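You operate a simulated robot arm through the tools that you are given. There is no shell and no other tool.

The job below is to be done with a simulated robot arm. You get a single attempt, and the scene is never put back.

Task
Put things in order on the top of the belt bench. At the end: the white marker from the top of the belt bench stands where the red spare reflector stood; the full refill bottle from the top of the belt bench stands where the white marker stood; the silver spare roller from the top of the belt bench stands on top of the large green pad; the red spare reflector stands where the silver spare roller stood; whatever was shut is shut again. Leave all else as you found it, and nothing knocked over.
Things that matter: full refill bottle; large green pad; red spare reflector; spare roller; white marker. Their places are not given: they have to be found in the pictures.

The check looks at the end state, three seconds after you hand in, the way a careful person would. Anything else that was tipped, shoved, dropped, spilled or broken makes it a failure.

Robot
A 6-joint arm with a two-finger parallel gripper, fixed in place. Base frame: the origin is at the foot of the arm, x ahead of it, y to its left, z up; the work surface is at about z = 0. Units: mm, degrees, N and s.
With the tool pointing down near the work surface it reaches from about 120 to 500 mm from the base axis. Its first joint turns from -72.0 to 72.0 degrees. Payload 0.65 kg.
Tool frame: the origin (TCP) lies between the finger pads and is the grasp point; the fingertips stand 25 mm ahead of it; z points along the fingers, y is the line along which they close. Largest opening 76 mm; finger width 18, thickness 10; the body of the gripper, 36 by 78 mm, starts 45 mm behind the TCP.
Orientation is told as [roll, pitch, yaw] about the base's x, y, z axes, in that order, counted from this pose: with the fingers straight down and closing along the base's y, the tool's x points along the base's -x, its y along +y and its z along -z.

Tools
- The arm moves only by the tool apply_moves. Its argument "plan" is one flat list of numbers, 7 for each row, row after row: the shift along the base's x, y, z in units of 200 mm (1.0 is 200 mm), then the turn, a rotation vector about the base's x, y, z in units of 60 degrees (1.0 is 60 degrees), then the opening, from 0 (shut) to 1 (fully open). In form: [x, y, z, rx, ry, rz, hand, x, y, z, rx, ry, rz, hand, ...]. A call has 1 to 20 rows; each row is the pose to reach, as a shift and turn from the pose commanded when the call began. A call with a number of a shift or a turn outside -1 to 1 is refused whole. Rows are played at 5 a second. More than 50 mm and 8.6 degrees between two rows, or a gripper value outside its range, and nothing of the call is played. A pose out of reach is approached as far as the arm can. The call stops where the force on the tool passes 40 N (or 10 N more than at its start, if that is more) or the arm is blocked; 0.2 s more then pass. The fingers move at their own pace (about 108 mm/s each) and stop on an object; they squeeze with about 35 N. The grip force told is the motor's: it shows also when the fingers shut on nothing. Time passes only in rows, and 0.2 s behind the last, so rows that repeat a pose let the fingers close. It gives the time, the measured TCP pose, the force on the tool (base axes), the opening and the grip force at its end, in the units of the frame above (readings bear some noise), with the torque about the TCP (base axes, N m) and any sound that the robot's microphone picked up, and new pictures: "show" is both (left out), scene, wrist or none.
- Cameras (640 x 400 px; columns grow to the right, rows downward): "scene" is fixed at [60.4, 271.7, 410.5]; the picture's right is [-0.74, -0.67, 0.00], its down [-0.33, 0.37, -0.87] and it looks along [0.58, -0.64, -0.50] (base axes); focal length 214 px, centre (320, 200). "wrist" rides on the gripper at [58, 11, -81] in the tool frame; the picture's right is [-0.18, 0.98, 0.00], its down [-0.75, -0.14, -0.64] and it looks along [-0.63, -0.12, 0.77] (tool axes); focal length 243 px, centre (320, 200).
- probe_pixels(camera, pixels): for up to 12 pixels [column, row] of the newest picture of that camera ("zoom" is the newest enlarged one), the place [x, y, z] in the base frame of the surface seen there, good to about 2 mm. It takes no simulated time.
- zoom(camera, box): a new picture of the part [left, top, right, bottom] of that camera's present view, enlarged. It takes no simulated time.
- close_job(): hands the job in; it is judged then, once.

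Open the gripper and draw the arm clear of the work before you hand the job in, unless the task says otherwise.

The tools are called after "Call:" as a command line: name --argument value ..., lists and objects as JSON in quotes. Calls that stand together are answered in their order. apply_moves: Moves the arm, as the interface text tells. Its arguments: {"type":"object","properties":{"plan":{"type":"array","items":{"type":"number"}},"show":{"type":"string","enum":["both","scene","wrist","none"]}},"required":["plan"]} The other tools are called the same way: probe_pixels (camera, pixels) gives the place of the surface under pixels of a picture; zoom (camera, box) takes an enlarged picture of a part of a camera's view; close_job () hands the job in.

At the start:

```text
t: 0.0
tcp_pos: [269.2, 33.3, 293.0]
ee_rot: [0.1, 0.1, 0.0]
wrist_force: [0.5, 1.0, -0.2]
wrist_torque: [-0.02, 0.01, 0.03]
finger_gap: 76.1
finger_force: 0.1
```

scene: 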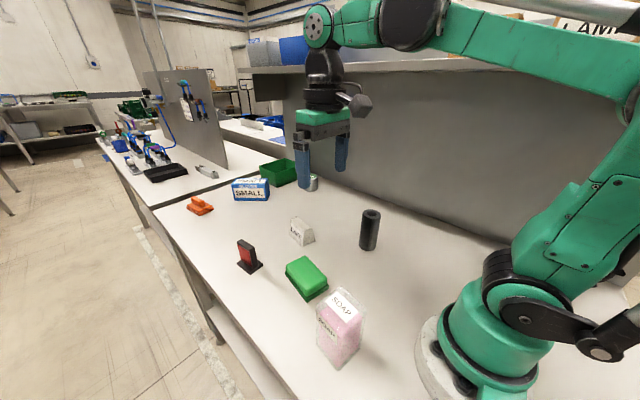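
wrist: 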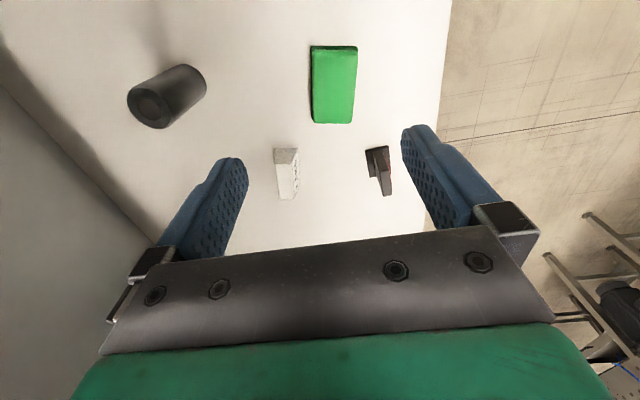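

The scene picture shows a white wedge (302,232), red reflector (248,256), green pad (306,278), bottle (340,328), dark cylinder (370,230), and something silver behind the fingers at (312,183). I zoom to see these in detail.

Call:
zoom --camera "scene" --box '[170, 140, 410, 290]'

Call:
zoom --camera "scene" --box '[220, 220, 420, 380]'

Call:
zoom --camera "wrist" --box '[100, 20, 460, 240]'

```text
2.67 times, centred on (290, 215) of scene
```

zoom: 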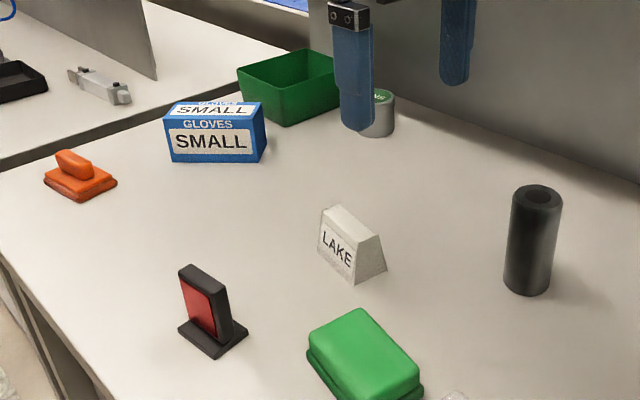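

```text
2.50 times, centred on (320, 300) of scene
```

zoom: 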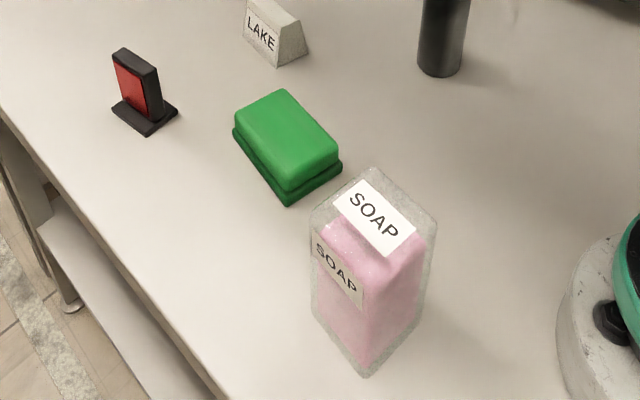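

```text
1.78 times, centred on (280, 130) of wrist
```

zoom: 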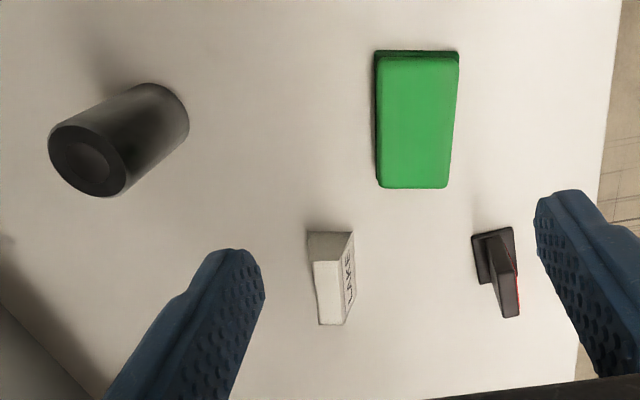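

The finger hides a grey cylinder at about (312,183). I probe the visible objects first to get their places and sizes.

Call:
probe_pixels --camera "scene" --pixels '[[312, 190], [313, 176], [370, 213], [368, 245], [302, 225], [296, 235], [248, 250], [250, 268], [306, 268], [344, 300], [336, 355], [200, 210]]'

Call:
zoom --camera "scene" --box '[280, 150, 360, 200]'

Call:
zoom --camera "scene" --box '[80, 80, 320, 230]'

```text
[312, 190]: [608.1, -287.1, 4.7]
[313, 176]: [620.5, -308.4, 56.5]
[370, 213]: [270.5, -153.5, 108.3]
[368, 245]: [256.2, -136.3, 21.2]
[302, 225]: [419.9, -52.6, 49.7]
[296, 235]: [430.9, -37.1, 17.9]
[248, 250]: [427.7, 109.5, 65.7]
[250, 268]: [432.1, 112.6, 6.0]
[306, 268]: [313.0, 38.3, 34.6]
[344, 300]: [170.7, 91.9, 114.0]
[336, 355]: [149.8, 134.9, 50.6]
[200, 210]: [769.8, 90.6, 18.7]
```

```text
8.00 times, centred on (320, 175) of scene
```

zoom: 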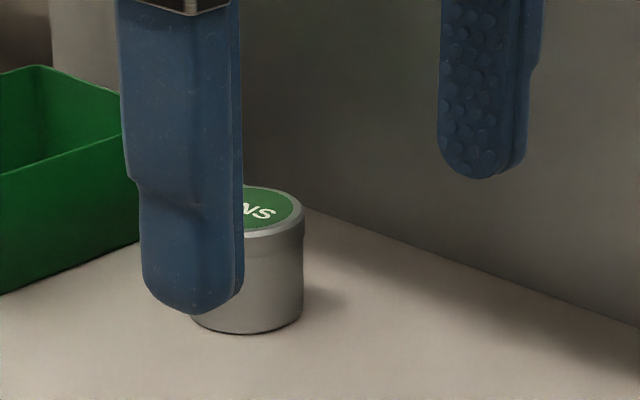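

```text
2.67 times, centred on (200, 155) of scene
```

zoom: 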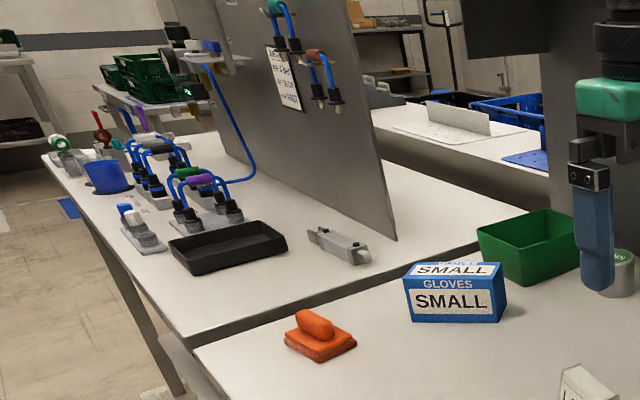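

The reachable items sit at roller ≈(263,-145), marker ≈(425,-45), reflector ≈(430,110), pad ≈(313,38), bottle ≈(160,110); the grey tin is out of reach at (610,-290). I zoom on each to measure size and orientation, starting with the dark cylinder at (370,230).

Call:
zoom --camera "scene" --box '[330, 200, 410, 260]'

Call:
probe_pixels --camera "scene" --pixels '[[362, 213], [380, 213], [371, 209], [371, 218], [361, 240], [377, 242], [368, 249], [362, 225], [378, 225], [370, 225], [371, 212], [385, 245]]'

```text
6.67 times, centred on (370, 230) of scene
```

zoom: 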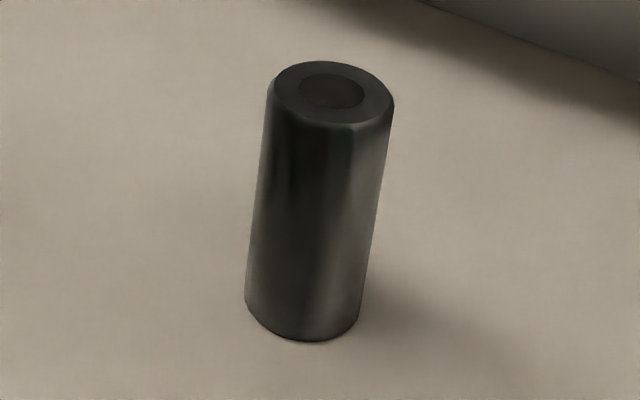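

```text
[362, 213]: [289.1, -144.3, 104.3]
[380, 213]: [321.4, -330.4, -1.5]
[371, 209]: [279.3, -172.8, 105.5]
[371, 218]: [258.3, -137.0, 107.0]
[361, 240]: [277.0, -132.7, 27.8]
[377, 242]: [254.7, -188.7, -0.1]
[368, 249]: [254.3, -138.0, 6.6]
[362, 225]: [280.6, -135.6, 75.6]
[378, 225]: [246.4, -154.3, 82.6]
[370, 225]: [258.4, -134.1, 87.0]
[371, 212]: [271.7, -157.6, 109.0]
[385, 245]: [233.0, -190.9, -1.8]
```

The dark cylinder at zoom (320,200) is a metallic roller with a bore on top. I probe its rim in the zoomed picture to get the axis and diameter.

Call:
probe_pixels --camera "zoom" --pixels '[[280, 88], [388, 104], [322, 118], [346, 66], [300, 70], [375, 118], [332, 92], [250, 295], [300, 335], [355, 318], [310, 200], [330, 200]]'

Call:
zoom --camera "wrist" --box '[110, 40, 250, 150]'

```text
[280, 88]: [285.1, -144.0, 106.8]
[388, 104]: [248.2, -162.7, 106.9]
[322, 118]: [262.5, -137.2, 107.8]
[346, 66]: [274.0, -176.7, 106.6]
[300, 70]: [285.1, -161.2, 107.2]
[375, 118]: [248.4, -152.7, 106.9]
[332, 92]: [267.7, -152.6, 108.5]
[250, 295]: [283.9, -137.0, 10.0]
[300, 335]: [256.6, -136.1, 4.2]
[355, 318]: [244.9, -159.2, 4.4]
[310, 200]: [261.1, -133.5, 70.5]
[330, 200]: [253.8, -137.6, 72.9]
```

```text
3.64 times, centred on (180, 95) of wrist
```

zoom: 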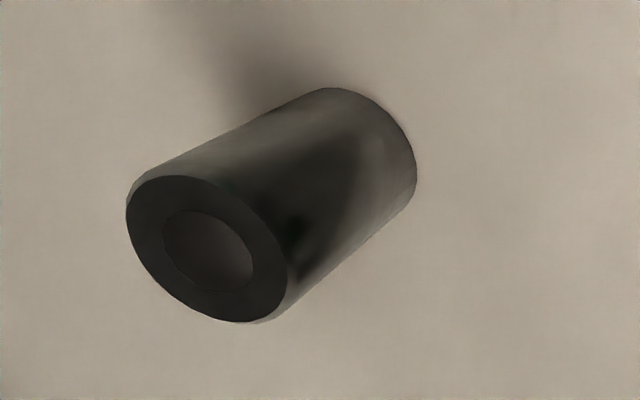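

Roller: centre ≈(267.5,-156), diameter ≈46, height ≈108. Next I measure the pad (306,278), marker (302,232), and reflector (248,256).

Call:
zoom --camera "scene" --box '[270, 245, 350, 310]'

Call:
zoom --camera "wrist" --box '[290, 30, 380, 140]'

Call:
probe_pixels --camera "zoom" --pixels '[[320, 200], [200, 60], [440, 60], [200, 350], [440, 350], [320, 60], [320, 350], [180, 200], [440, 200], [320, 20], [150, 200], [480, 200]]'

Call:
probe_pixels --camera "wrist" --pixels '[[312, 48], [356, 48], [352, 121], [313, 121], [334, 85], [311, 80], [305, 85], [315, 85], [353, 85], [334, 50], [334, 44], [334, 120]]'

```text
6.15 times, centred on (310, 278) of scene
```

zoom: 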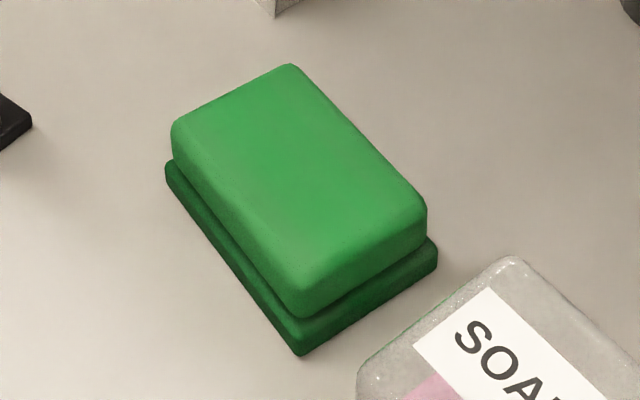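

```text
3.64 times, centred on (335, 85) of wrist
```

zoom: 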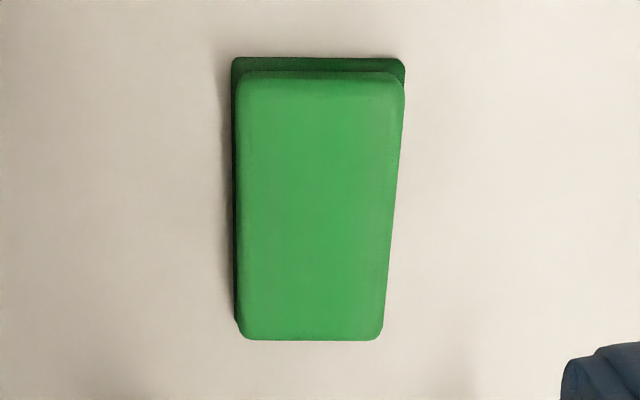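

```text
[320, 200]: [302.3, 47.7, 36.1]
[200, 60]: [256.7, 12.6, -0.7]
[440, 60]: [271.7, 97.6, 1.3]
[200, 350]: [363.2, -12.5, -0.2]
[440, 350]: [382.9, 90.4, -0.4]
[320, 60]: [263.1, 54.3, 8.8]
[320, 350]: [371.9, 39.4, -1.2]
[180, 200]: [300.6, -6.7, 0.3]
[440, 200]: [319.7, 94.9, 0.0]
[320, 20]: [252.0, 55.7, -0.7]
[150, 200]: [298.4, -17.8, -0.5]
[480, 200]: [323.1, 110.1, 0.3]
```

```text
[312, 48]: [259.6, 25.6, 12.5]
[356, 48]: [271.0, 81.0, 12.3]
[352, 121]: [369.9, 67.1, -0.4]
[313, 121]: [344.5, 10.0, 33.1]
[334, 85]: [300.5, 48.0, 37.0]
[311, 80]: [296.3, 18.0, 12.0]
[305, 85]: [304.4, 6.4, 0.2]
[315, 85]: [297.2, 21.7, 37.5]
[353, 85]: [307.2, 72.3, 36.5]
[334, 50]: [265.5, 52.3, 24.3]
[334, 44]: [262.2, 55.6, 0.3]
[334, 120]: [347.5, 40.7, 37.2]
```

The pad's top is at z≈37 with centre near (306,46), turned slightly. I probe its corners in the wrist zoom (last zoom picture) for a precise centre.

Call:
probe_pixels --camera "zoom" --pixels '[[250, 85], [395, 85], [375, 330], [250, 330], [243, 200], [390, 200], [320, 80], [315, 335], [320, 210], [350, 250], [237, 62], [402, 62]]'

Call:
zoom --camera "wrist" --box '[260, 135, 320, 210]'

Call:
zoom --camera "scene" --box '[280, 210, 325, 250]'

```text
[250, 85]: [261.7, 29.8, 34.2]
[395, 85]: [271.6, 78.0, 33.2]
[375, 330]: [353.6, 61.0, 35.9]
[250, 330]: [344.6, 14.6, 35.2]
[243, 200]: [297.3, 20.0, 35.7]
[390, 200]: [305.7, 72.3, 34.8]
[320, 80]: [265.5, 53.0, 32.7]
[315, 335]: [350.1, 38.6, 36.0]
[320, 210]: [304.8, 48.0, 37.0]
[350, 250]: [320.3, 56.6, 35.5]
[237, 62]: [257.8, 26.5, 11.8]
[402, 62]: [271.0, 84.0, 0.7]
```

```text
5.33 times, centred on (290, 172) of wrist
```

zoom: 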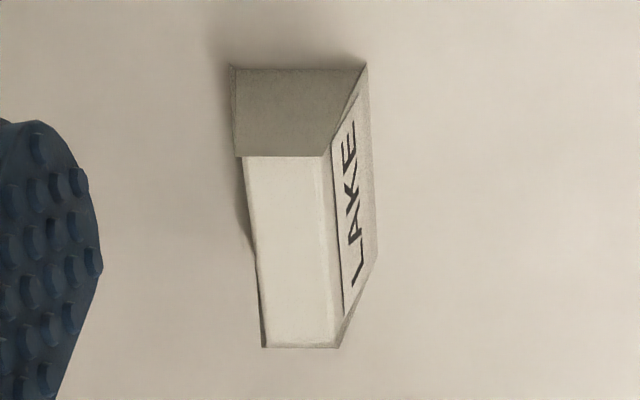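

```text
10.00 times, centred on (302, 230) of scene
```

zoom: 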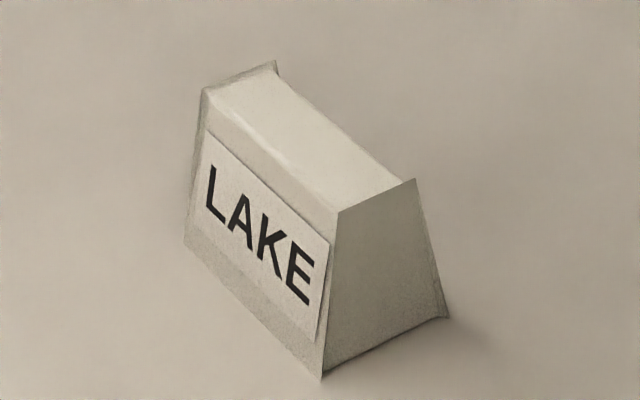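

Pad top centre ≈(308,46), long axis about -11°. Now I probe the marker in the newest zoom (scene, wedge with LAKE label).

Call:
probe_pixels --camera "zoom" --pixels '[[205, 92], [274, 66], [412, 182], [340, 210], [322, 372], [446, 316], [188, 240], [310, 150], [385, 260], [260, 240], [380, 330], [205, 200]]'

Call:
zoom --camera "wrist" --box '[355, 135, 400, 205]'

Call:
zoom --camera "scene" --box '[225, 230, 275, 280]'

```text
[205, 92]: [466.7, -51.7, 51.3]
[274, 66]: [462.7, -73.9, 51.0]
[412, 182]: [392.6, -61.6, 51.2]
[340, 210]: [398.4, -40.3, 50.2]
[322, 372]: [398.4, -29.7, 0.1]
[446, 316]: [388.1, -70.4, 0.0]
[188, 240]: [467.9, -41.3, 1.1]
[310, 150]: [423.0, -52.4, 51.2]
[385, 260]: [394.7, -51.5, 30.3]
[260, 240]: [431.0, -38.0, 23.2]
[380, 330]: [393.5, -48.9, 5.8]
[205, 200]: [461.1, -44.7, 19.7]
```

```text
5.71 times, centred on (378, 170) of wrist
```

zoom: 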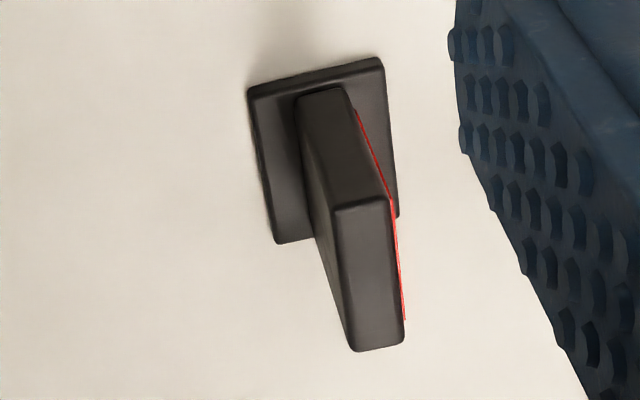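

```text
8.00 times, centred on (250, 255) of scene
```

zoom: 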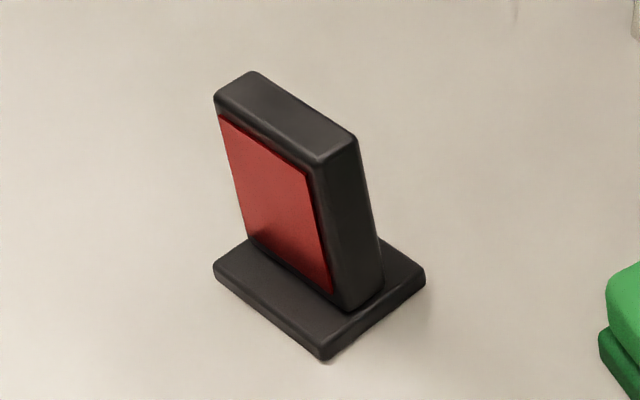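

Marker: centre ≈(429,-56.5), yaw ≈-10°, 70 long × 42 base/22 top wide, 51 high. Now I probe the reflector in the newest zoom (red plate on a dark foot).

Call:
probe_pixels --camera "zoom" --pixels '[[222, 98], [250, 75], [352, 140], [318, 162], [340, 300], [378, 275], [218, 268], [325, 350], [420, 278], [275, 210], [350, 220], [285, 115]]'

Call:
zoom --camera "scene" --box '[300, 275, 375, 375]'

```text
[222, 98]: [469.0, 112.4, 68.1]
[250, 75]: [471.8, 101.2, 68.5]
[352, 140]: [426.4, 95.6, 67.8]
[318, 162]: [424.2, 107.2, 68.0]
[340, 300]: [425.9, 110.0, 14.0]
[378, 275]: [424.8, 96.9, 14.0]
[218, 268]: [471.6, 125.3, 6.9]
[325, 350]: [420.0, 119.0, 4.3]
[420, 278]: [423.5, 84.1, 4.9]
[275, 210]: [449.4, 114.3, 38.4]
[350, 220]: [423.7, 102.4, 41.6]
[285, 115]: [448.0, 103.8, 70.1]
```

```text
4.00 times, centred on (338, 325) of scene
```

zoom: 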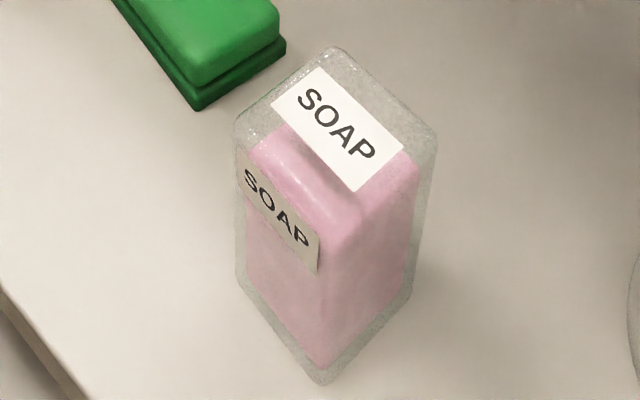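

Reflector: centre ≈(448,104.5), yaw ≈+7°, upright 46×13 mm, 70 high. Now I probe the bottle in the newest zoom.

Call:
probe_pixels --camera "zoom" --pixels '[[240, 125], [330, 50], [430, 125], [335, 220], [242, 285], [325, 380], [405, 300], [335, 130], [285, 240], [380, 230], [250, 200], [425, 200]]'

Call:
probe_pixels --camera "scene" --pixels '[[321, 305], [342, 287], [366, 308], [352, 325], [330, 325], [345, 340], [338, 310], [345, 310], [350, 302], [325, 320], [335, 365], [360, 340]]'

```text
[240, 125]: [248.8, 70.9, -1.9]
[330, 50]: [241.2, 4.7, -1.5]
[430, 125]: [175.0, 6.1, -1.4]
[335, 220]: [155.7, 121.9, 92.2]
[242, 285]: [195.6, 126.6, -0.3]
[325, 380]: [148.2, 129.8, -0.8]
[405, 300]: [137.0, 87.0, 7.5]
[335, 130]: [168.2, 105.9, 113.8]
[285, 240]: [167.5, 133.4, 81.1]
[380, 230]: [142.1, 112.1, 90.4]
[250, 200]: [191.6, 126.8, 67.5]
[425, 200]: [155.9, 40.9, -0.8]
```

```text
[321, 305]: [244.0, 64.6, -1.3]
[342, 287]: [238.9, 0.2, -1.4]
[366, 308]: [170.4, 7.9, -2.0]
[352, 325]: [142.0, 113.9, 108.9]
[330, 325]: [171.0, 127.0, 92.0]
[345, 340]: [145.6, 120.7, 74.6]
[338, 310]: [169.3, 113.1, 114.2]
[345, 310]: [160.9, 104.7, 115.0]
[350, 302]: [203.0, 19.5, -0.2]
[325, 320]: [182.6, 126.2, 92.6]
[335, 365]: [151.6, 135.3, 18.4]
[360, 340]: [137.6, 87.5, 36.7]
```

Bottle: centre ≈(167,106), about 52 mm square, 115 high, yaw ≈-4°. Everything is located, and the order is roller→pad, reflector→roller place, marker→reflector place, bottle→marker place. First I move above the roller at (267.5,-156) with open fingers and look again.

Call:
apply_moves --plan '[-0.002, -0.189, -0.08, 0, 0, 0, 1, -0.004, -0.378, -0.16, 0, 0, 0, 1, -0.006, -0.567, -0.24, 0, 0, 0, 1, -0.008, -0.756, -0.32, 0, 0, 0, 1, -0.0085, -0.9465, -0.4, 0, 0, 0, 1, -0.0085, -0.9465, -0.4, 0, 0, 0, 1]' --show "both"

```text
t: 1.4
tcp_pos: [267.2, -155.9, 212.7]
ee_rot: [0.1, 0.0, 0.0]
wrist_force: [-0.3, 1.2, 0.1]
wrist_torque: [0.0, 0.02, -0.01]
finger_gap: 75.9
finger_force: 0.1
```

scene: 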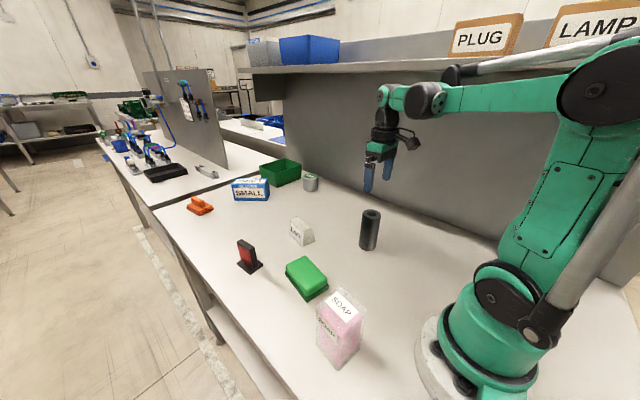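
wrist: 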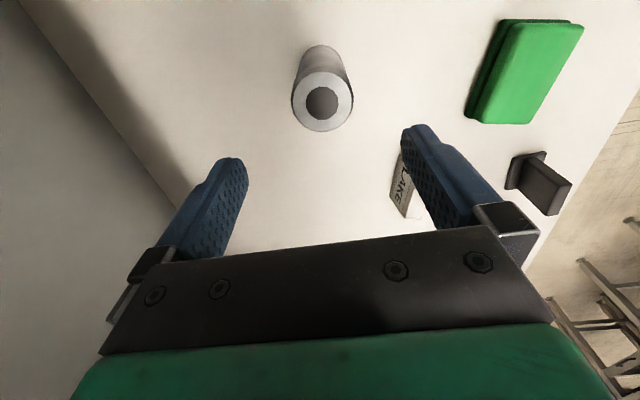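

From here the roller looks silver, confirming it; the fingers hang above it (its top face is at wrist (323,101)). I probe its rim to refine the centre.

Call:
zoom --camera "wrist" --box '[270, 30, 380, 140]'

Call:
probe_pixels --camera "wrist" --pixels '[[294, 102], [350, 100], [323, 74], [322, 129], [303, 82], [343, 82], [303, 121], [342, 121], [322, 102], [326, 48], [312, 85], [335, 85]]'

Call:
zoom --camera "scene" --box '[330, 130, 430, 260]'

```text
3.64 times, centred on (325, 85) of wrist
```

zoom: 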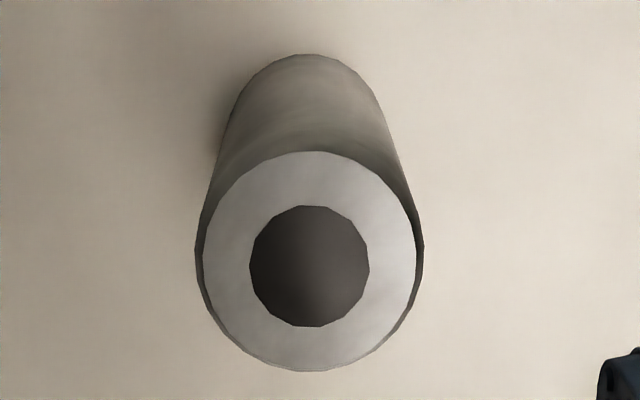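

```text
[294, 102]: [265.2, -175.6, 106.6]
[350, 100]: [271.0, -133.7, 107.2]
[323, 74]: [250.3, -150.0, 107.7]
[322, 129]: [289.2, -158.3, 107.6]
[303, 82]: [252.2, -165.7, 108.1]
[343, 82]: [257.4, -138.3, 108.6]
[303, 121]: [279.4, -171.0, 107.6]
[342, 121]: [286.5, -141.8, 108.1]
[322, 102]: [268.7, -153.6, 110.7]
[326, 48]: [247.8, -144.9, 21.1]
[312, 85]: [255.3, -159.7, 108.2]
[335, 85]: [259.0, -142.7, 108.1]
```

```text
3.08 times, centred on (380, 195) of scene
```

zoom: 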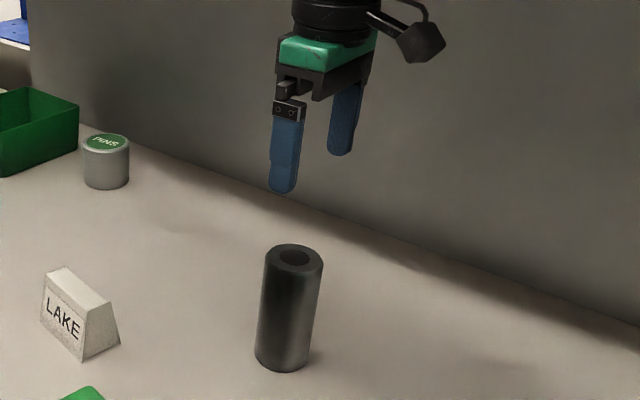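

The roller's centre is refined to (268.7,-154.8). I descend straight to TCP z=75 with open fingers, staying clear of the top.

Call:
apply_moves --plan '[0.006, 0.005, -0.2, 0, 0, 0, 1, 0.006, 0.005, -0.38, 0, 0, 0, 1, 0.006, 0.005, -0.53, 0, 0, 0, 1, 0.006, 0.005, -0.63, 0, 0, 0, 1, 0.006, 0.005, -0.69, 0, 0, 0, 1, 0.006, 0.005, -0.69, 0, 0, 0, 1]' --show "both"

```text
t: 2.8
tcp_pos: [268.3, -154.8, 75.1]
ee_rot: [0.1, 0.0, 0.1]
wrist_force: [-0.1, 0.4, 0.0]
wrist_torque: [0.02, 0.0, 0.03]
finger_gap: 75.9
finger_force: 0.2
```

scene: 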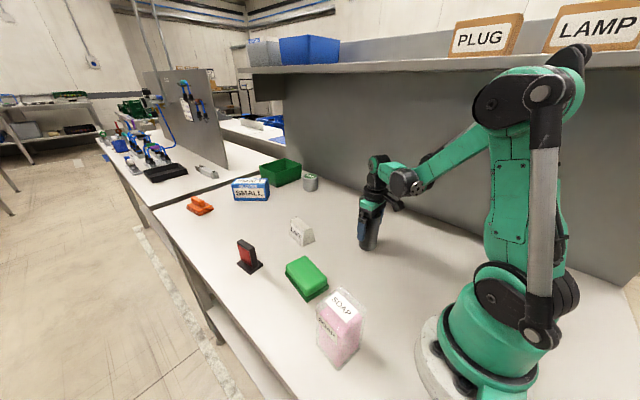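
wrist: 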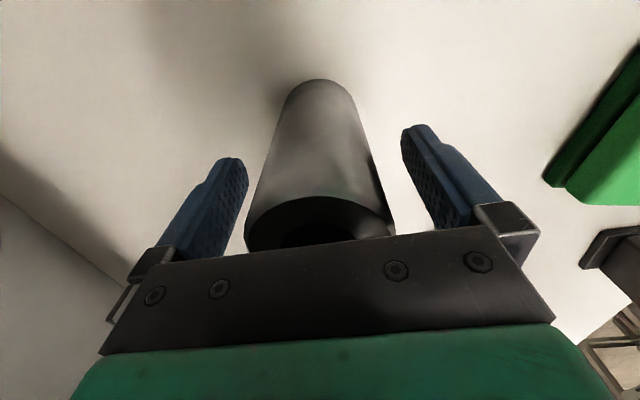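

The roller (wrist 320,170) stands centred between the fingers. I close the gripper and hold for a few rows.

Call:
apply_moves --plan '[0, 0, 0, 0, 0, 0, 0.5, 0, 0, 0, 0, 0, 0, 0, 0, 0, 0, 0, 0, 0, 0, 0, 0, 0, 0, 0, 0, 0]' --show "wrist"

```text
t: 3.8
tcp_pos: [269.3, -154.2, 75.3]
ee_rot: [0.2, 0.1, 0.0]
wrist_force: [0.0, -0.1, 0.0]
wrist_torque: [-0.01, -0.01, 0.02]
finger_gap: 47.6
finger_force: 35.2
```

wrist: 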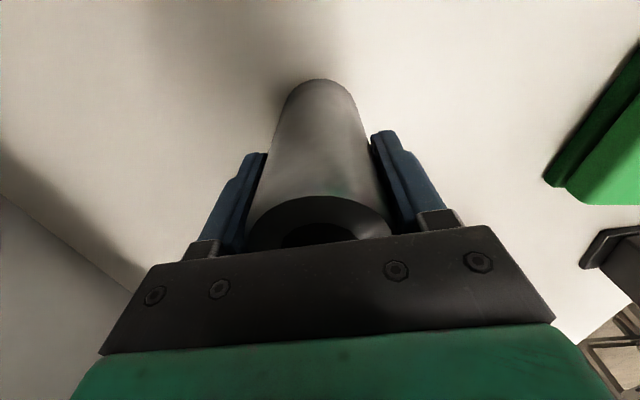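

The fingers hold the roller at a 47.6 mm gap with 35 N. I lift slowly by 80 mm and check the load.

Call:
apply_moves --plan '[0, 0, 0.03, 0, 0, 0, 0, 0, 0, 0.08, 0, 0, 0, 0, 0, 0, 0.16, 0, 0, 0, 0, 0, 0, 0.25, 0, 0, 0, 0, 0, 0, 0.34, 0, 0, 0, 0, 0, 0, 0.4, 0, 0, 0, 0, 0, 0, 0.4, 0, 0, 0, 0]' --show "both"

```text
t: 5.4
tcp_pos: [268.3, -154.5, 155.8]
ee_rot: [0.1, 0.1, 0.0]
wrist_force: [0.1, 0.2, -1.7]
wrist_torque: [0.0, 0.01, 0.03]
finger_gap: 47.4
finger_force: 34.2
```

scene: 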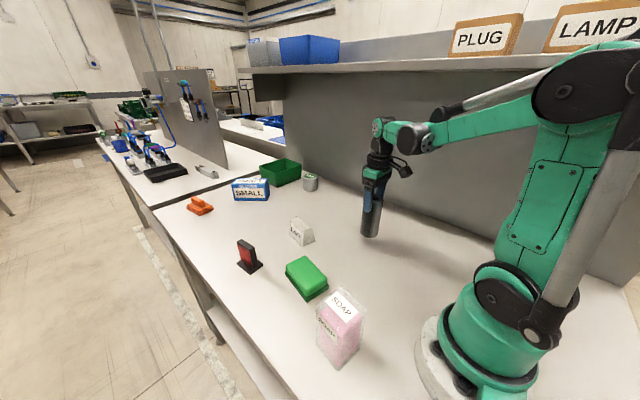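
wrist: 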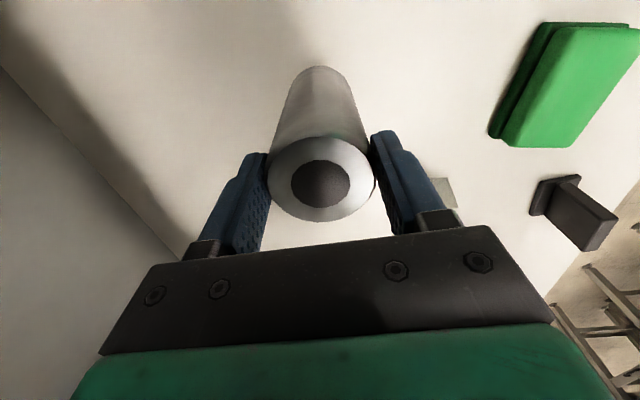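

The load is only 1.7 N, but the roller's top appears farther from the palm (wrist 322,185) than before the lift, so it may have slipped. I probe the top and bottom to see.

Call:
probe_pixels --camera "wrist" --pixels '[[322, 185], [290, 165], [355, 165], [322, 150], [322, 212], [320, 72], [305, 100], [300, 185], [345, 185]]'

Call:
zoom --camera "scene" --box '[335, 140, 425, 250]'

Call:
probe_pixels --camera "zoom" --pixels '[[300, 330], [270, 340], [320, 345], [290, 300], [300, 250], [320, 250], [290, 335]]'

```text
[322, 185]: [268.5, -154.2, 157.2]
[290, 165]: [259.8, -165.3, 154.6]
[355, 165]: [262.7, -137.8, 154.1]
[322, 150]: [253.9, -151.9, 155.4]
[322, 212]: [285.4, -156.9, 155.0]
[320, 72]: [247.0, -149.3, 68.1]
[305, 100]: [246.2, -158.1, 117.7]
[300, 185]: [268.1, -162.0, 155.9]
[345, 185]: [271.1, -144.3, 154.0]
```

```text
3.64 times, centred on (380, 195) of scene
```

zoom: 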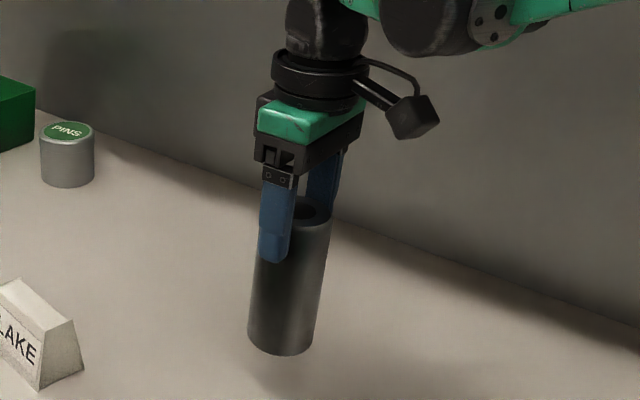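

```text
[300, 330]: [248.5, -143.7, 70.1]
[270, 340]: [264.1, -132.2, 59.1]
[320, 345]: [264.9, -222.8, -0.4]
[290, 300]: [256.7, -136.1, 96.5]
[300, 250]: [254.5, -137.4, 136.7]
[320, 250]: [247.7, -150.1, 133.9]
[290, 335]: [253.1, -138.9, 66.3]
```

The roller's top is at z≈155 where a firm grip would give 188, so it slipped about 33 mm down; its bottom is now at z≈47. I lower it 40 mm right away, back over its own place, to check whether it's still slipping.

Call:
apply_moves --plan '[0, 0, -0.12, 0, 0, 0, 0, 0, 0, -0.2, 0, 0, 0, 0]' --show "both"

Call:
probe_pixels --camera "wrist" --pixels '[[322, 185], [290, 165], [355, 165], [322, 150], [322, 212], [322, 200], [300, 185], [345, 185]]'

```text
t: 6.0
tcp_pos: [269.4, -155.0, 114.3]
ee_rot: [0.2, 0.0, 0.0]
wrist_force: [-0.3, -0.1, -2.0]
wrist_torque: [-0.02, 0.03, 0.0]
finger_gap: 47.3
finger_force: 34.8
```

scene: 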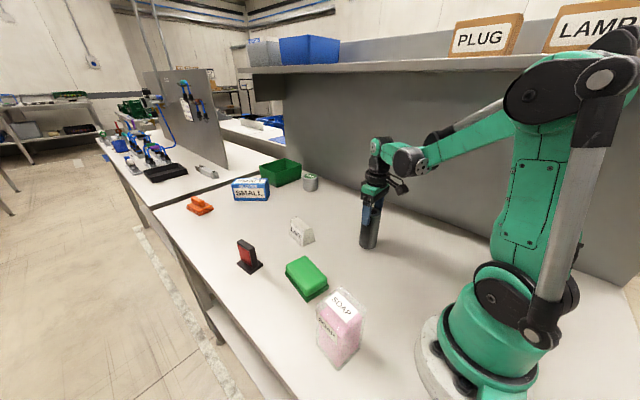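
wrist: 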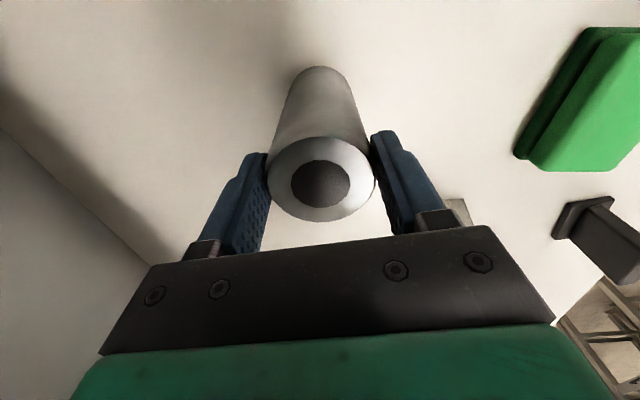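

```text
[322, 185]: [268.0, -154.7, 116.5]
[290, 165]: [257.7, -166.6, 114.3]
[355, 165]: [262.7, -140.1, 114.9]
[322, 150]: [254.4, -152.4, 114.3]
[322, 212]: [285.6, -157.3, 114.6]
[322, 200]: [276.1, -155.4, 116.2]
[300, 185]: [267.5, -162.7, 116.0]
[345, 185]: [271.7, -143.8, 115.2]
```

The roller has not slipped further (top 114.5 vs TCP 114.3) and weighs about 2 N. I set it back on its own place (6.5 mm lower) so I can regrip it deeper and lift more slowly.

Call:
apply_moves --plan '[0, 0, -0.015, 0, 0, 0, 0, 0, 0, -0.027, 0, 0, 0, 0, 0, 0, -0.034, 0, 0, 0, 0, 0, 0, -0.034, 0, 0, 0, 0]' --show "wrist"

Call:
probe_pixels --camera "wrist" --pixels '[[290, 165], [355, 165], [322, 150], [322, 212], [322, 200], [300, 185], [345, 185]]'

```text
t: 7.0
tcp_pos: [268.6, -153.8, 108.3]
ee_rot: [0.1, 0.0, 0.0]
wrist_force: [-1.7, 1.1, 14.9]
wrist_torque: [0.02, 0.09, 0.02]
finger_gap: 47.3
finger_force: 34.8
```

wrist: 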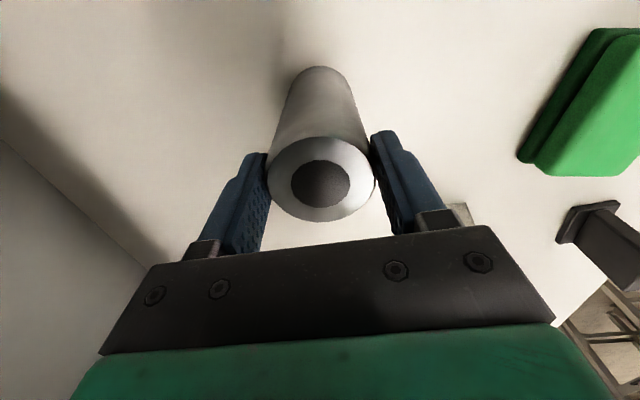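

```text
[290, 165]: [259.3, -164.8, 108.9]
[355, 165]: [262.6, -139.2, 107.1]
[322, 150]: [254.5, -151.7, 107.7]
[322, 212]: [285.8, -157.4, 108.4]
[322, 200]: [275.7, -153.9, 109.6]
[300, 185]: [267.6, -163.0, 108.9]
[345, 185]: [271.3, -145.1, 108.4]
```

It is standing on its place again; the 14.9 N push did not make it slide, so the grip friction is good. I ease off 0.8 mm, open, go down to z≈76 and regrip deeper.

Call:
apply_moves --plan '[0, 0, 0.004, 0, 0, 0, 0, 0, 0, 0.004, 0, 0, 0, 0.5, 0, 0, 0.004, 0, 0, 0, 1, 0, 0, 0.004, 0, 0, 0, 1, 0, 0, -0.06, 0, 0, 0, 1, 0, 0, -0.12, 0, 0, 0, 1, 0, 0, -0.158, 0, 0, 0, 1, 0, 0, -0.158, 0, 0, 0, 1]' --show "both"

```text
t: 8.8
tcp_pos: [269.1, -154.4, 77.8]
ee_rot: [0.0, 0.1, 0.0]
wrist_force: [-0.1, -0.1, -1.7]
wrist_torque: [-0.01, 0.0, -0.02]
finger_gap: 76.1
finger_force: 0.1
```

scene: 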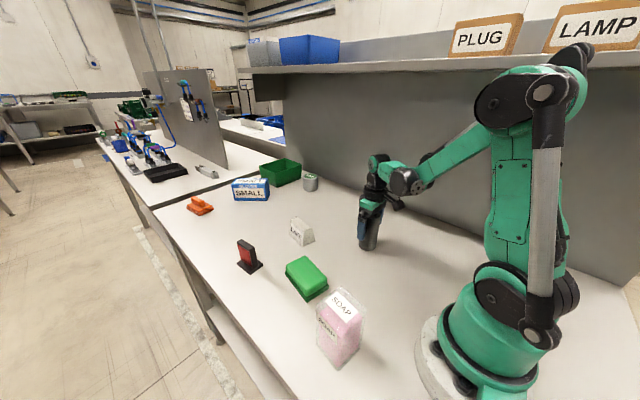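
wrist: 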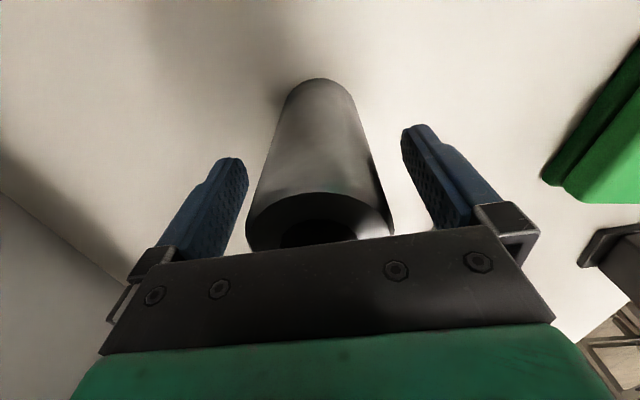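

The roller still stands upright and centred between the open fingers. I close again, hold a second, and lift only 10 mm slowly.

Call:
apply_moves --plan '[0, 0, 0, 0, 0, 0, 0.5, 0, 0, 0, 0, 0, 0, 0, 0, 0, 0, 0, 0, 0, 0, 0, 0, 0, 0, 0, 0, 0, 0, 0, 0, 0, 0, 0, 0, 0, 0, 0.015, 0, 0, 0, 0, 0, 0, 0.03, 0, 0, 0, 0, 0, 0, 0.05, 0, 0, 0, 0, 0, 0, 0.05, 0, 0, 0, 0]' --show "both"

Call:
zoom --camera "scene" --box '[335, 140, 425, 260]'

Call:
zoom --camera "wrist" --box '[180, 60, 460, 250]'

```text
t: 10.8
tcp_pos: [268.6, -154.7, 87.8]
ee_rot: [0.1, 0.0, -0.1]
wrist_force: [0.3, 1.8, -3.5]
wrist_torque: [0.0, 0.0, 0.02]
finger_gap: 47.5
finger_force: 35.4
```

scene: 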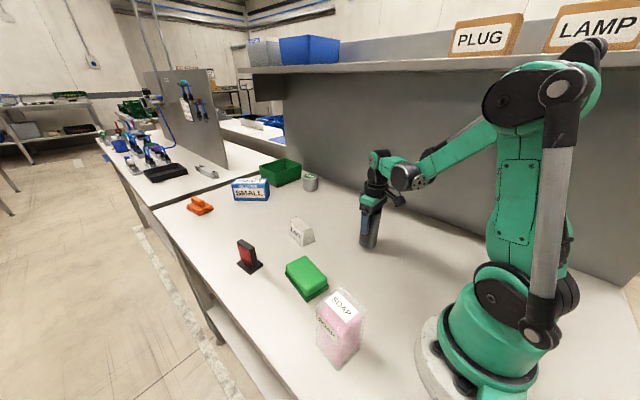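
wrist: 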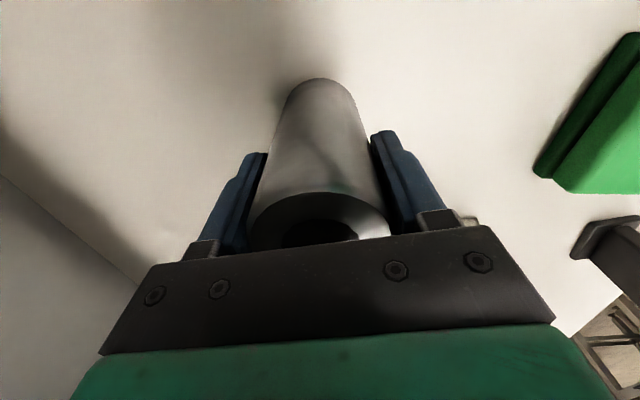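

```text
3.33 times, centred on (380, 200) of scene
```

zoom: 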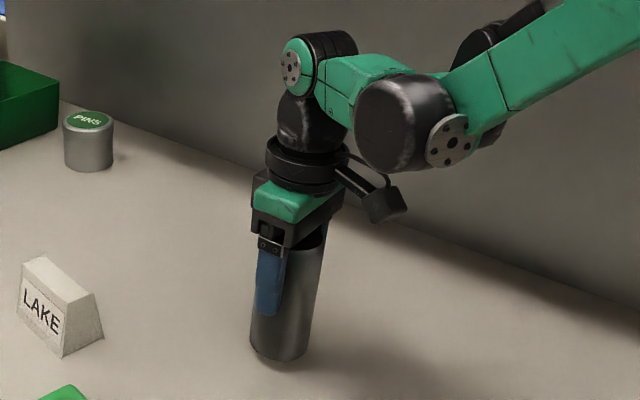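

```text
2.11 times, centred on (320, 155) of wrist
```

zoom: 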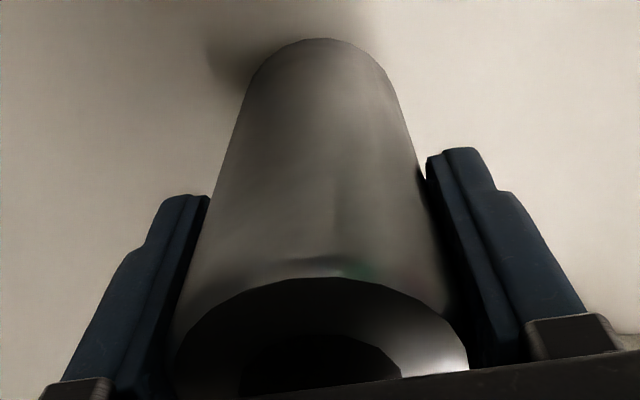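

I probe the top rim (wrist ~ (320,200)) against TCP z 87.8 to see whether it slipped this time; without slip it should be near z≈118.

Call:
probe_pixels --camera "wrist" --pixels '[[320, 197], [300, 200], [345, 205], [360, 220], [370, 228], [320, 82], [320, 100], [280, 215]]'

Call:
probe_pixels --camera "scene" --pixels '[[363, 246], [367, 247], [372, 245], [376, 215], [377, 225]]'

```text
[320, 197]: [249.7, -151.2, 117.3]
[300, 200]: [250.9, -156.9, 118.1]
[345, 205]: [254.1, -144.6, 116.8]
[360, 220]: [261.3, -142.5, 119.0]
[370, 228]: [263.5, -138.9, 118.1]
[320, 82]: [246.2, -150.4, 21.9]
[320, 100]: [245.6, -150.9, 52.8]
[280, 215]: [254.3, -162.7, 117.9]
```

```text
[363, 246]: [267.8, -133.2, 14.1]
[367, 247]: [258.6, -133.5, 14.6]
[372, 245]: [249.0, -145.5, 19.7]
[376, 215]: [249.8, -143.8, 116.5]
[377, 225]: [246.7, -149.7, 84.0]
```

No slip so far (top 118 = 108 + 10). I lift another 20 mm slowly and check again.

Call:
apply_moves --plan '[0, 0, 0.02, 0, 0, 0, 0, 0, 0, 0.045, 0, 0, 0, 0, 0, 0, 0.07, 0, 0, 0, 0, 0, 0, 0.1, 0, 0, 0, 0, 0, 0, 0.1, 0, 0, 0, 0]' --show "wrist"

Call:
probe_pixels --camera "wrist" --pixels '[[320, 197], [300, 200], [345, 205], [360, 220], [370, 228], [320, 185], [320, 210], [280, 215]]'

```text
t: 12.0
tcp_pos: [269.6, -154.4, 107.0]
ee_rot: [0.1, 0.0, 0.0]
wrist_force: [0.8, -0.7, -2.5]
wrist_torque: [-0.04, 0.01, 0.0]
finger_gap: 47.3
finger_force: 34.8
```

wrist: 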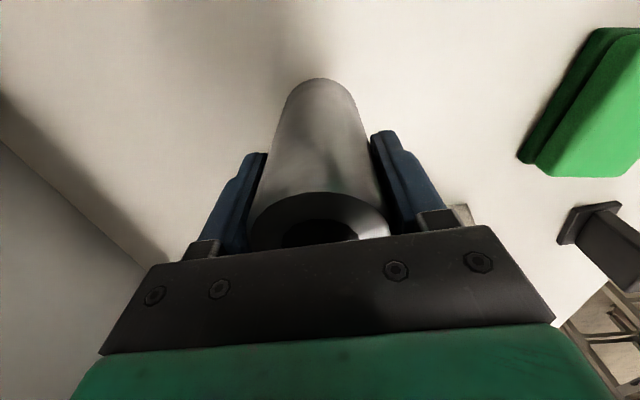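

```text
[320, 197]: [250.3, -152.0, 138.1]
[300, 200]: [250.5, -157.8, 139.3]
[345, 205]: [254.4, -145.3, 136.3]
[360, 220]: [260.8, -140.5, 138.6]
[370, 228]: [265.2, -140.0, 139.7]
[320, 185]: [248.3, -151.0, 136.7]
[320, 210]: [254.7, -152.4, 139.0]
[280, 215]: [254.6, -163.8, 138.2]
```

Still no slip (top 138 vs TCP 107). I lift another 30 mm, so the roller's bottom gets to about z=60.

Call:
apply_moves --plan '[0, 0, 0.03, 0, 0, 0, 0, 0, 0, 0.06, 0, 0, 0, 0, 0, 0, 0.09, 0, 0, 0, 0, 0, 0, 0.12, 0, 0, 0, 0, 0, 0, 0.15, 0, 0, 0, 0, 0, 0, 0.15, 0, 0, 0, 0]' --show "wrist"

Call:
probe_pixels --camera "wrist" --pixels '[[320, 197], [300, 200], [345, 205], [360, 220], [370, 228], [320, 185], [320, 210], [280, 215]]'

```text
t: 13.4
tcp_pos: [268.5, -154.9, 138.3]
ee_rot: [0.1, 0.0, 0.0]
wrist_force: [0.4, 0.0, -1.5]
wrist_torque: [-0.02, -0.03, -0.01]
finger_gap: 47.4
finger_force: 35.4
```

wrist: 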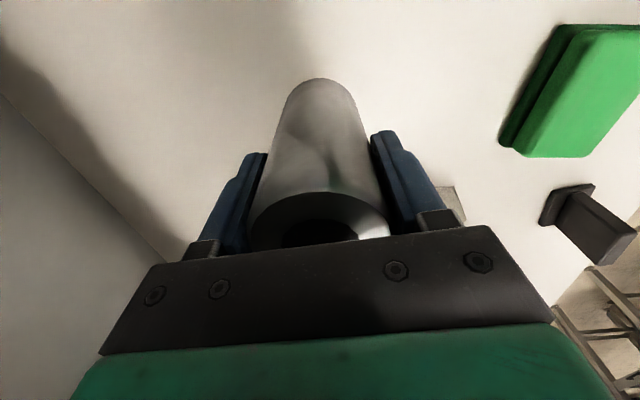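

```text
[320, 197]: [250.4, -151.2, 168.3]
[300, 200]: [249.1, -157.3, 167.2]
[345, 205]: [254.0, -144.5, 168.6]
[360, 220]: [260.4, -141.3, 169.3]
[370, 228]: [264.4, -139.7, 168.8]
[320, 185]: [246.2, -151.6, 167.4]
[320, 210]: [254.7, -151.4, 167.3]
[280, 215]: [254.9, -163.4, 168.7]
```

The grip holds (top 168 vs TCP 138). I carry it at this height towards the pad in smooth steps, stopping 20 mm short in y for a check.

Call:
apply_moves --plan '[0.012, 0.06, 0, 0, 0, 0, 0, 0.034, 0.17, 0, 0, 0, 0, 0, 0.058, 0.29, 0, 0, 0, 0, 0, 0.082, 0.41, 0, 0, 0, 0, 0, 0.106, 0.53, 0, 0, 0, 0, 0, 0.13, 0.65, 0, 0, 0, 0, 0, 0.152, 0.77, 0, 0, 0, 0, 0, 0.17, 0.86, 0, 0, 0, 0, 0, 0.178, 0.9, 0, 0, 0, 0, 0, 0.178, 0.9, 0, 0, 0, 0, 0]' --show "both"

Call:
probe_pixels --camera "wrist" --pixels '[[320, 197], [300, 200], [345, 205], [360, 220], [370, 228], [320, 185], [320, 210], [280, 215]]'

```text
t: 15.6
tcp_pos: [305.0, 27.1, 137.5]
ee_rot: [0.1, 0.0, 0.0]
wrist_force: [-0.1, 0.0, -2.4]
wrist_torque: [0.03, 0.02, -0.01]
finger_gap: 47.7
finger_force: 35.3
```

scene: 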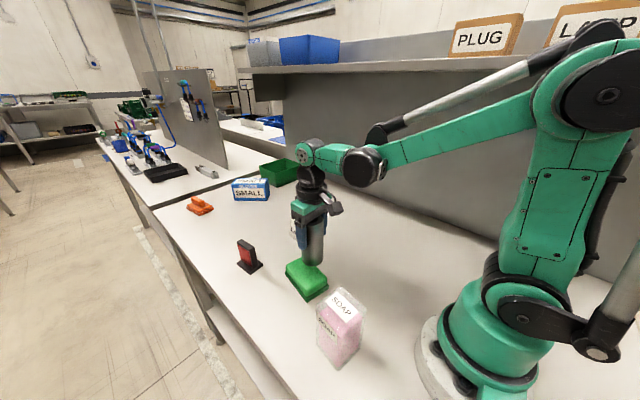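
wrist: 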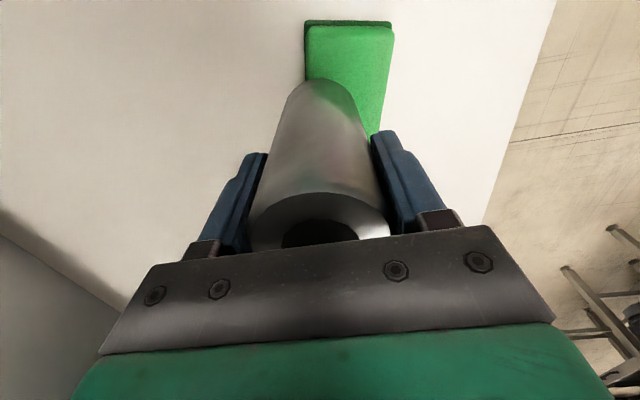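

```text
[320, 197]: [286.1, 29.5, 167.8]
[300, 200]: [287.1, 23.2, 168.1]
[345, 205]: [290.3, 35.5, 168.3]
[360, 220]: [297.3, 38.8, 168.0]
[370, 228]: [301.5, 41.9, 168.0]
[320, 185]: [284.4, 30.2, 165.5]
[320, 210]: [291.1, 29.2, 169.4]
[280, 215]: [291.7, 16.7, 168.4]
```

The roller is still firm (top 168, bottom ≈60). I shift the last 3/19 mm to over the pad centre (308,46) and lower 16 mm.

Call:
apply_moves --plan '[0.008, 0.05, 0, 0, 0, 0, 0, 0.015, 0.095, 0, 0, 0, 0, 0, 0.015, 0.095, 0, 0, 0, 0, 0, 0.015, 0.095, -0.04, 0, 0, 0, 0, 0.015, 0.095, -0.08, 0, 0, 0, 0, 0.015, 0.095, -0.08, 0, 0, 0, 0]' --show "both"

Call:
zoom --camera "scene" --box '[260, 190, 360, 310]'

Call:
probe_pixels --camera "zoom" --pixels '[[300, 340], [330, 340], [280, 320], [260, 300], [340, 320], [310, 360], [310, 230], [280, 230]]'

```text
t: 17.0
tcp_pos: [306.8, 45.1, 121.3]
ee_rot: [0.1, 0.0, 0.0]
wrist_force: [0.6, 0.2, -1.1]
wrist_torque: [0.02, 0.03, -0.02]
finger_gap: 47.4
finger_force: 34.8
```

scene: 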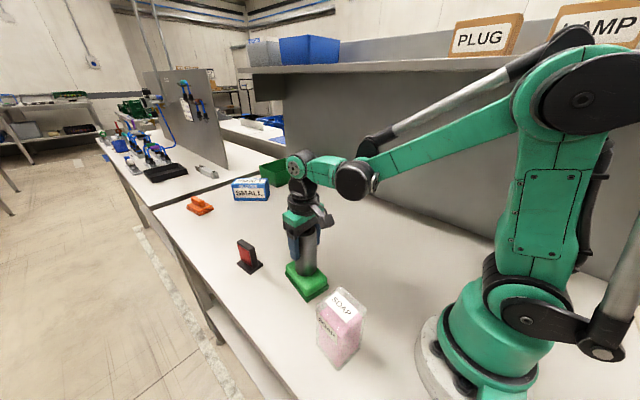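
wrist: 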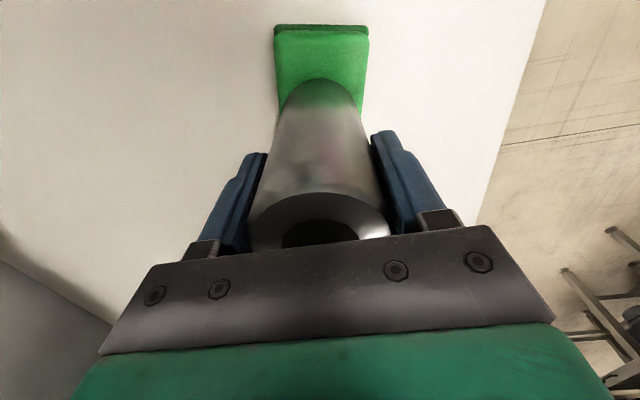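

```text
3.33 times, centred on (310, 250) of scene
```

zoom: 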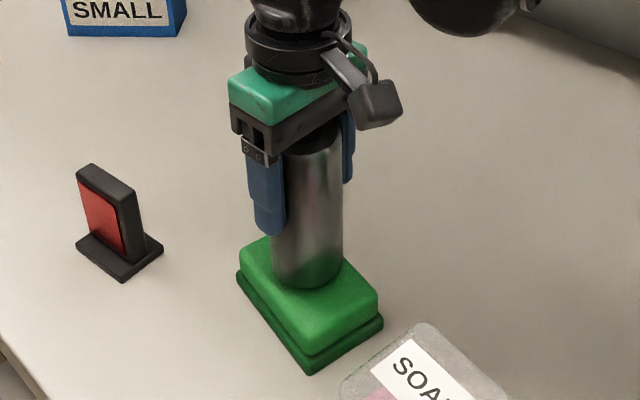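

```text
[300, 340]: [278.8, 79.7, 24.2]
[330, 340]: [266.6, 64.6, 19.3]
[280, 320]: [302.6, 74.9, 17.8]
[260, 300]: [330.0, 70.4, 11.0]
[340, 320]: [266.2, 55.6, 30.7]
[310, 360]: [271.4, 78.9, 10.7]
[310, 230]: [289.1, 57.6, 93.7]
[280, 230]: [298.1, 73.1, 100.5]
```

The roller's bottom is ≈44, about 7 mm over the pad. I lower in 1–2 mm steps until a light contact shows.

Call:
apply_moves --plan '[0, 0, -0.012, 0, 0, 0, 0, 0, 0, -0.022, 0, 0, 0, 0, 0, 0, -0.028, 0, 0, 0, 0, 0, 0, -0.032, 0, 0, 0, 0, 0, 0, -0.032, 0, 0, 0, 0]' --show "both"

```text
t: 18.2
tcp_pos: [306.9, 44.9, 113.9]
ee_rot: [0.1, 0.0, 0.0]
wrist_force: [0.0, 0.4, -2.2]
wrist_torque: [0.04, -0.03, 0.0]
finger_gap: 47.5
finger_force: 35.0
```

scene: 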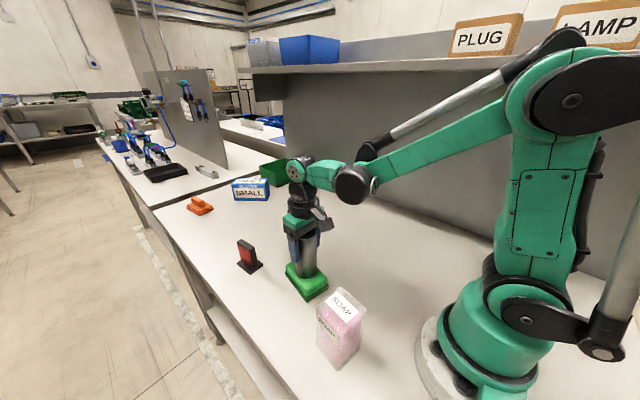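
wrist: 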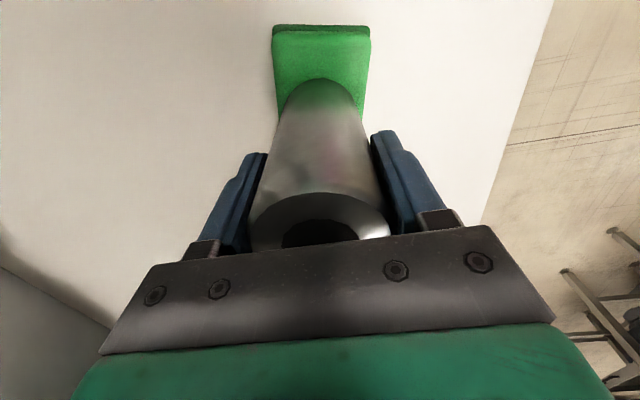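

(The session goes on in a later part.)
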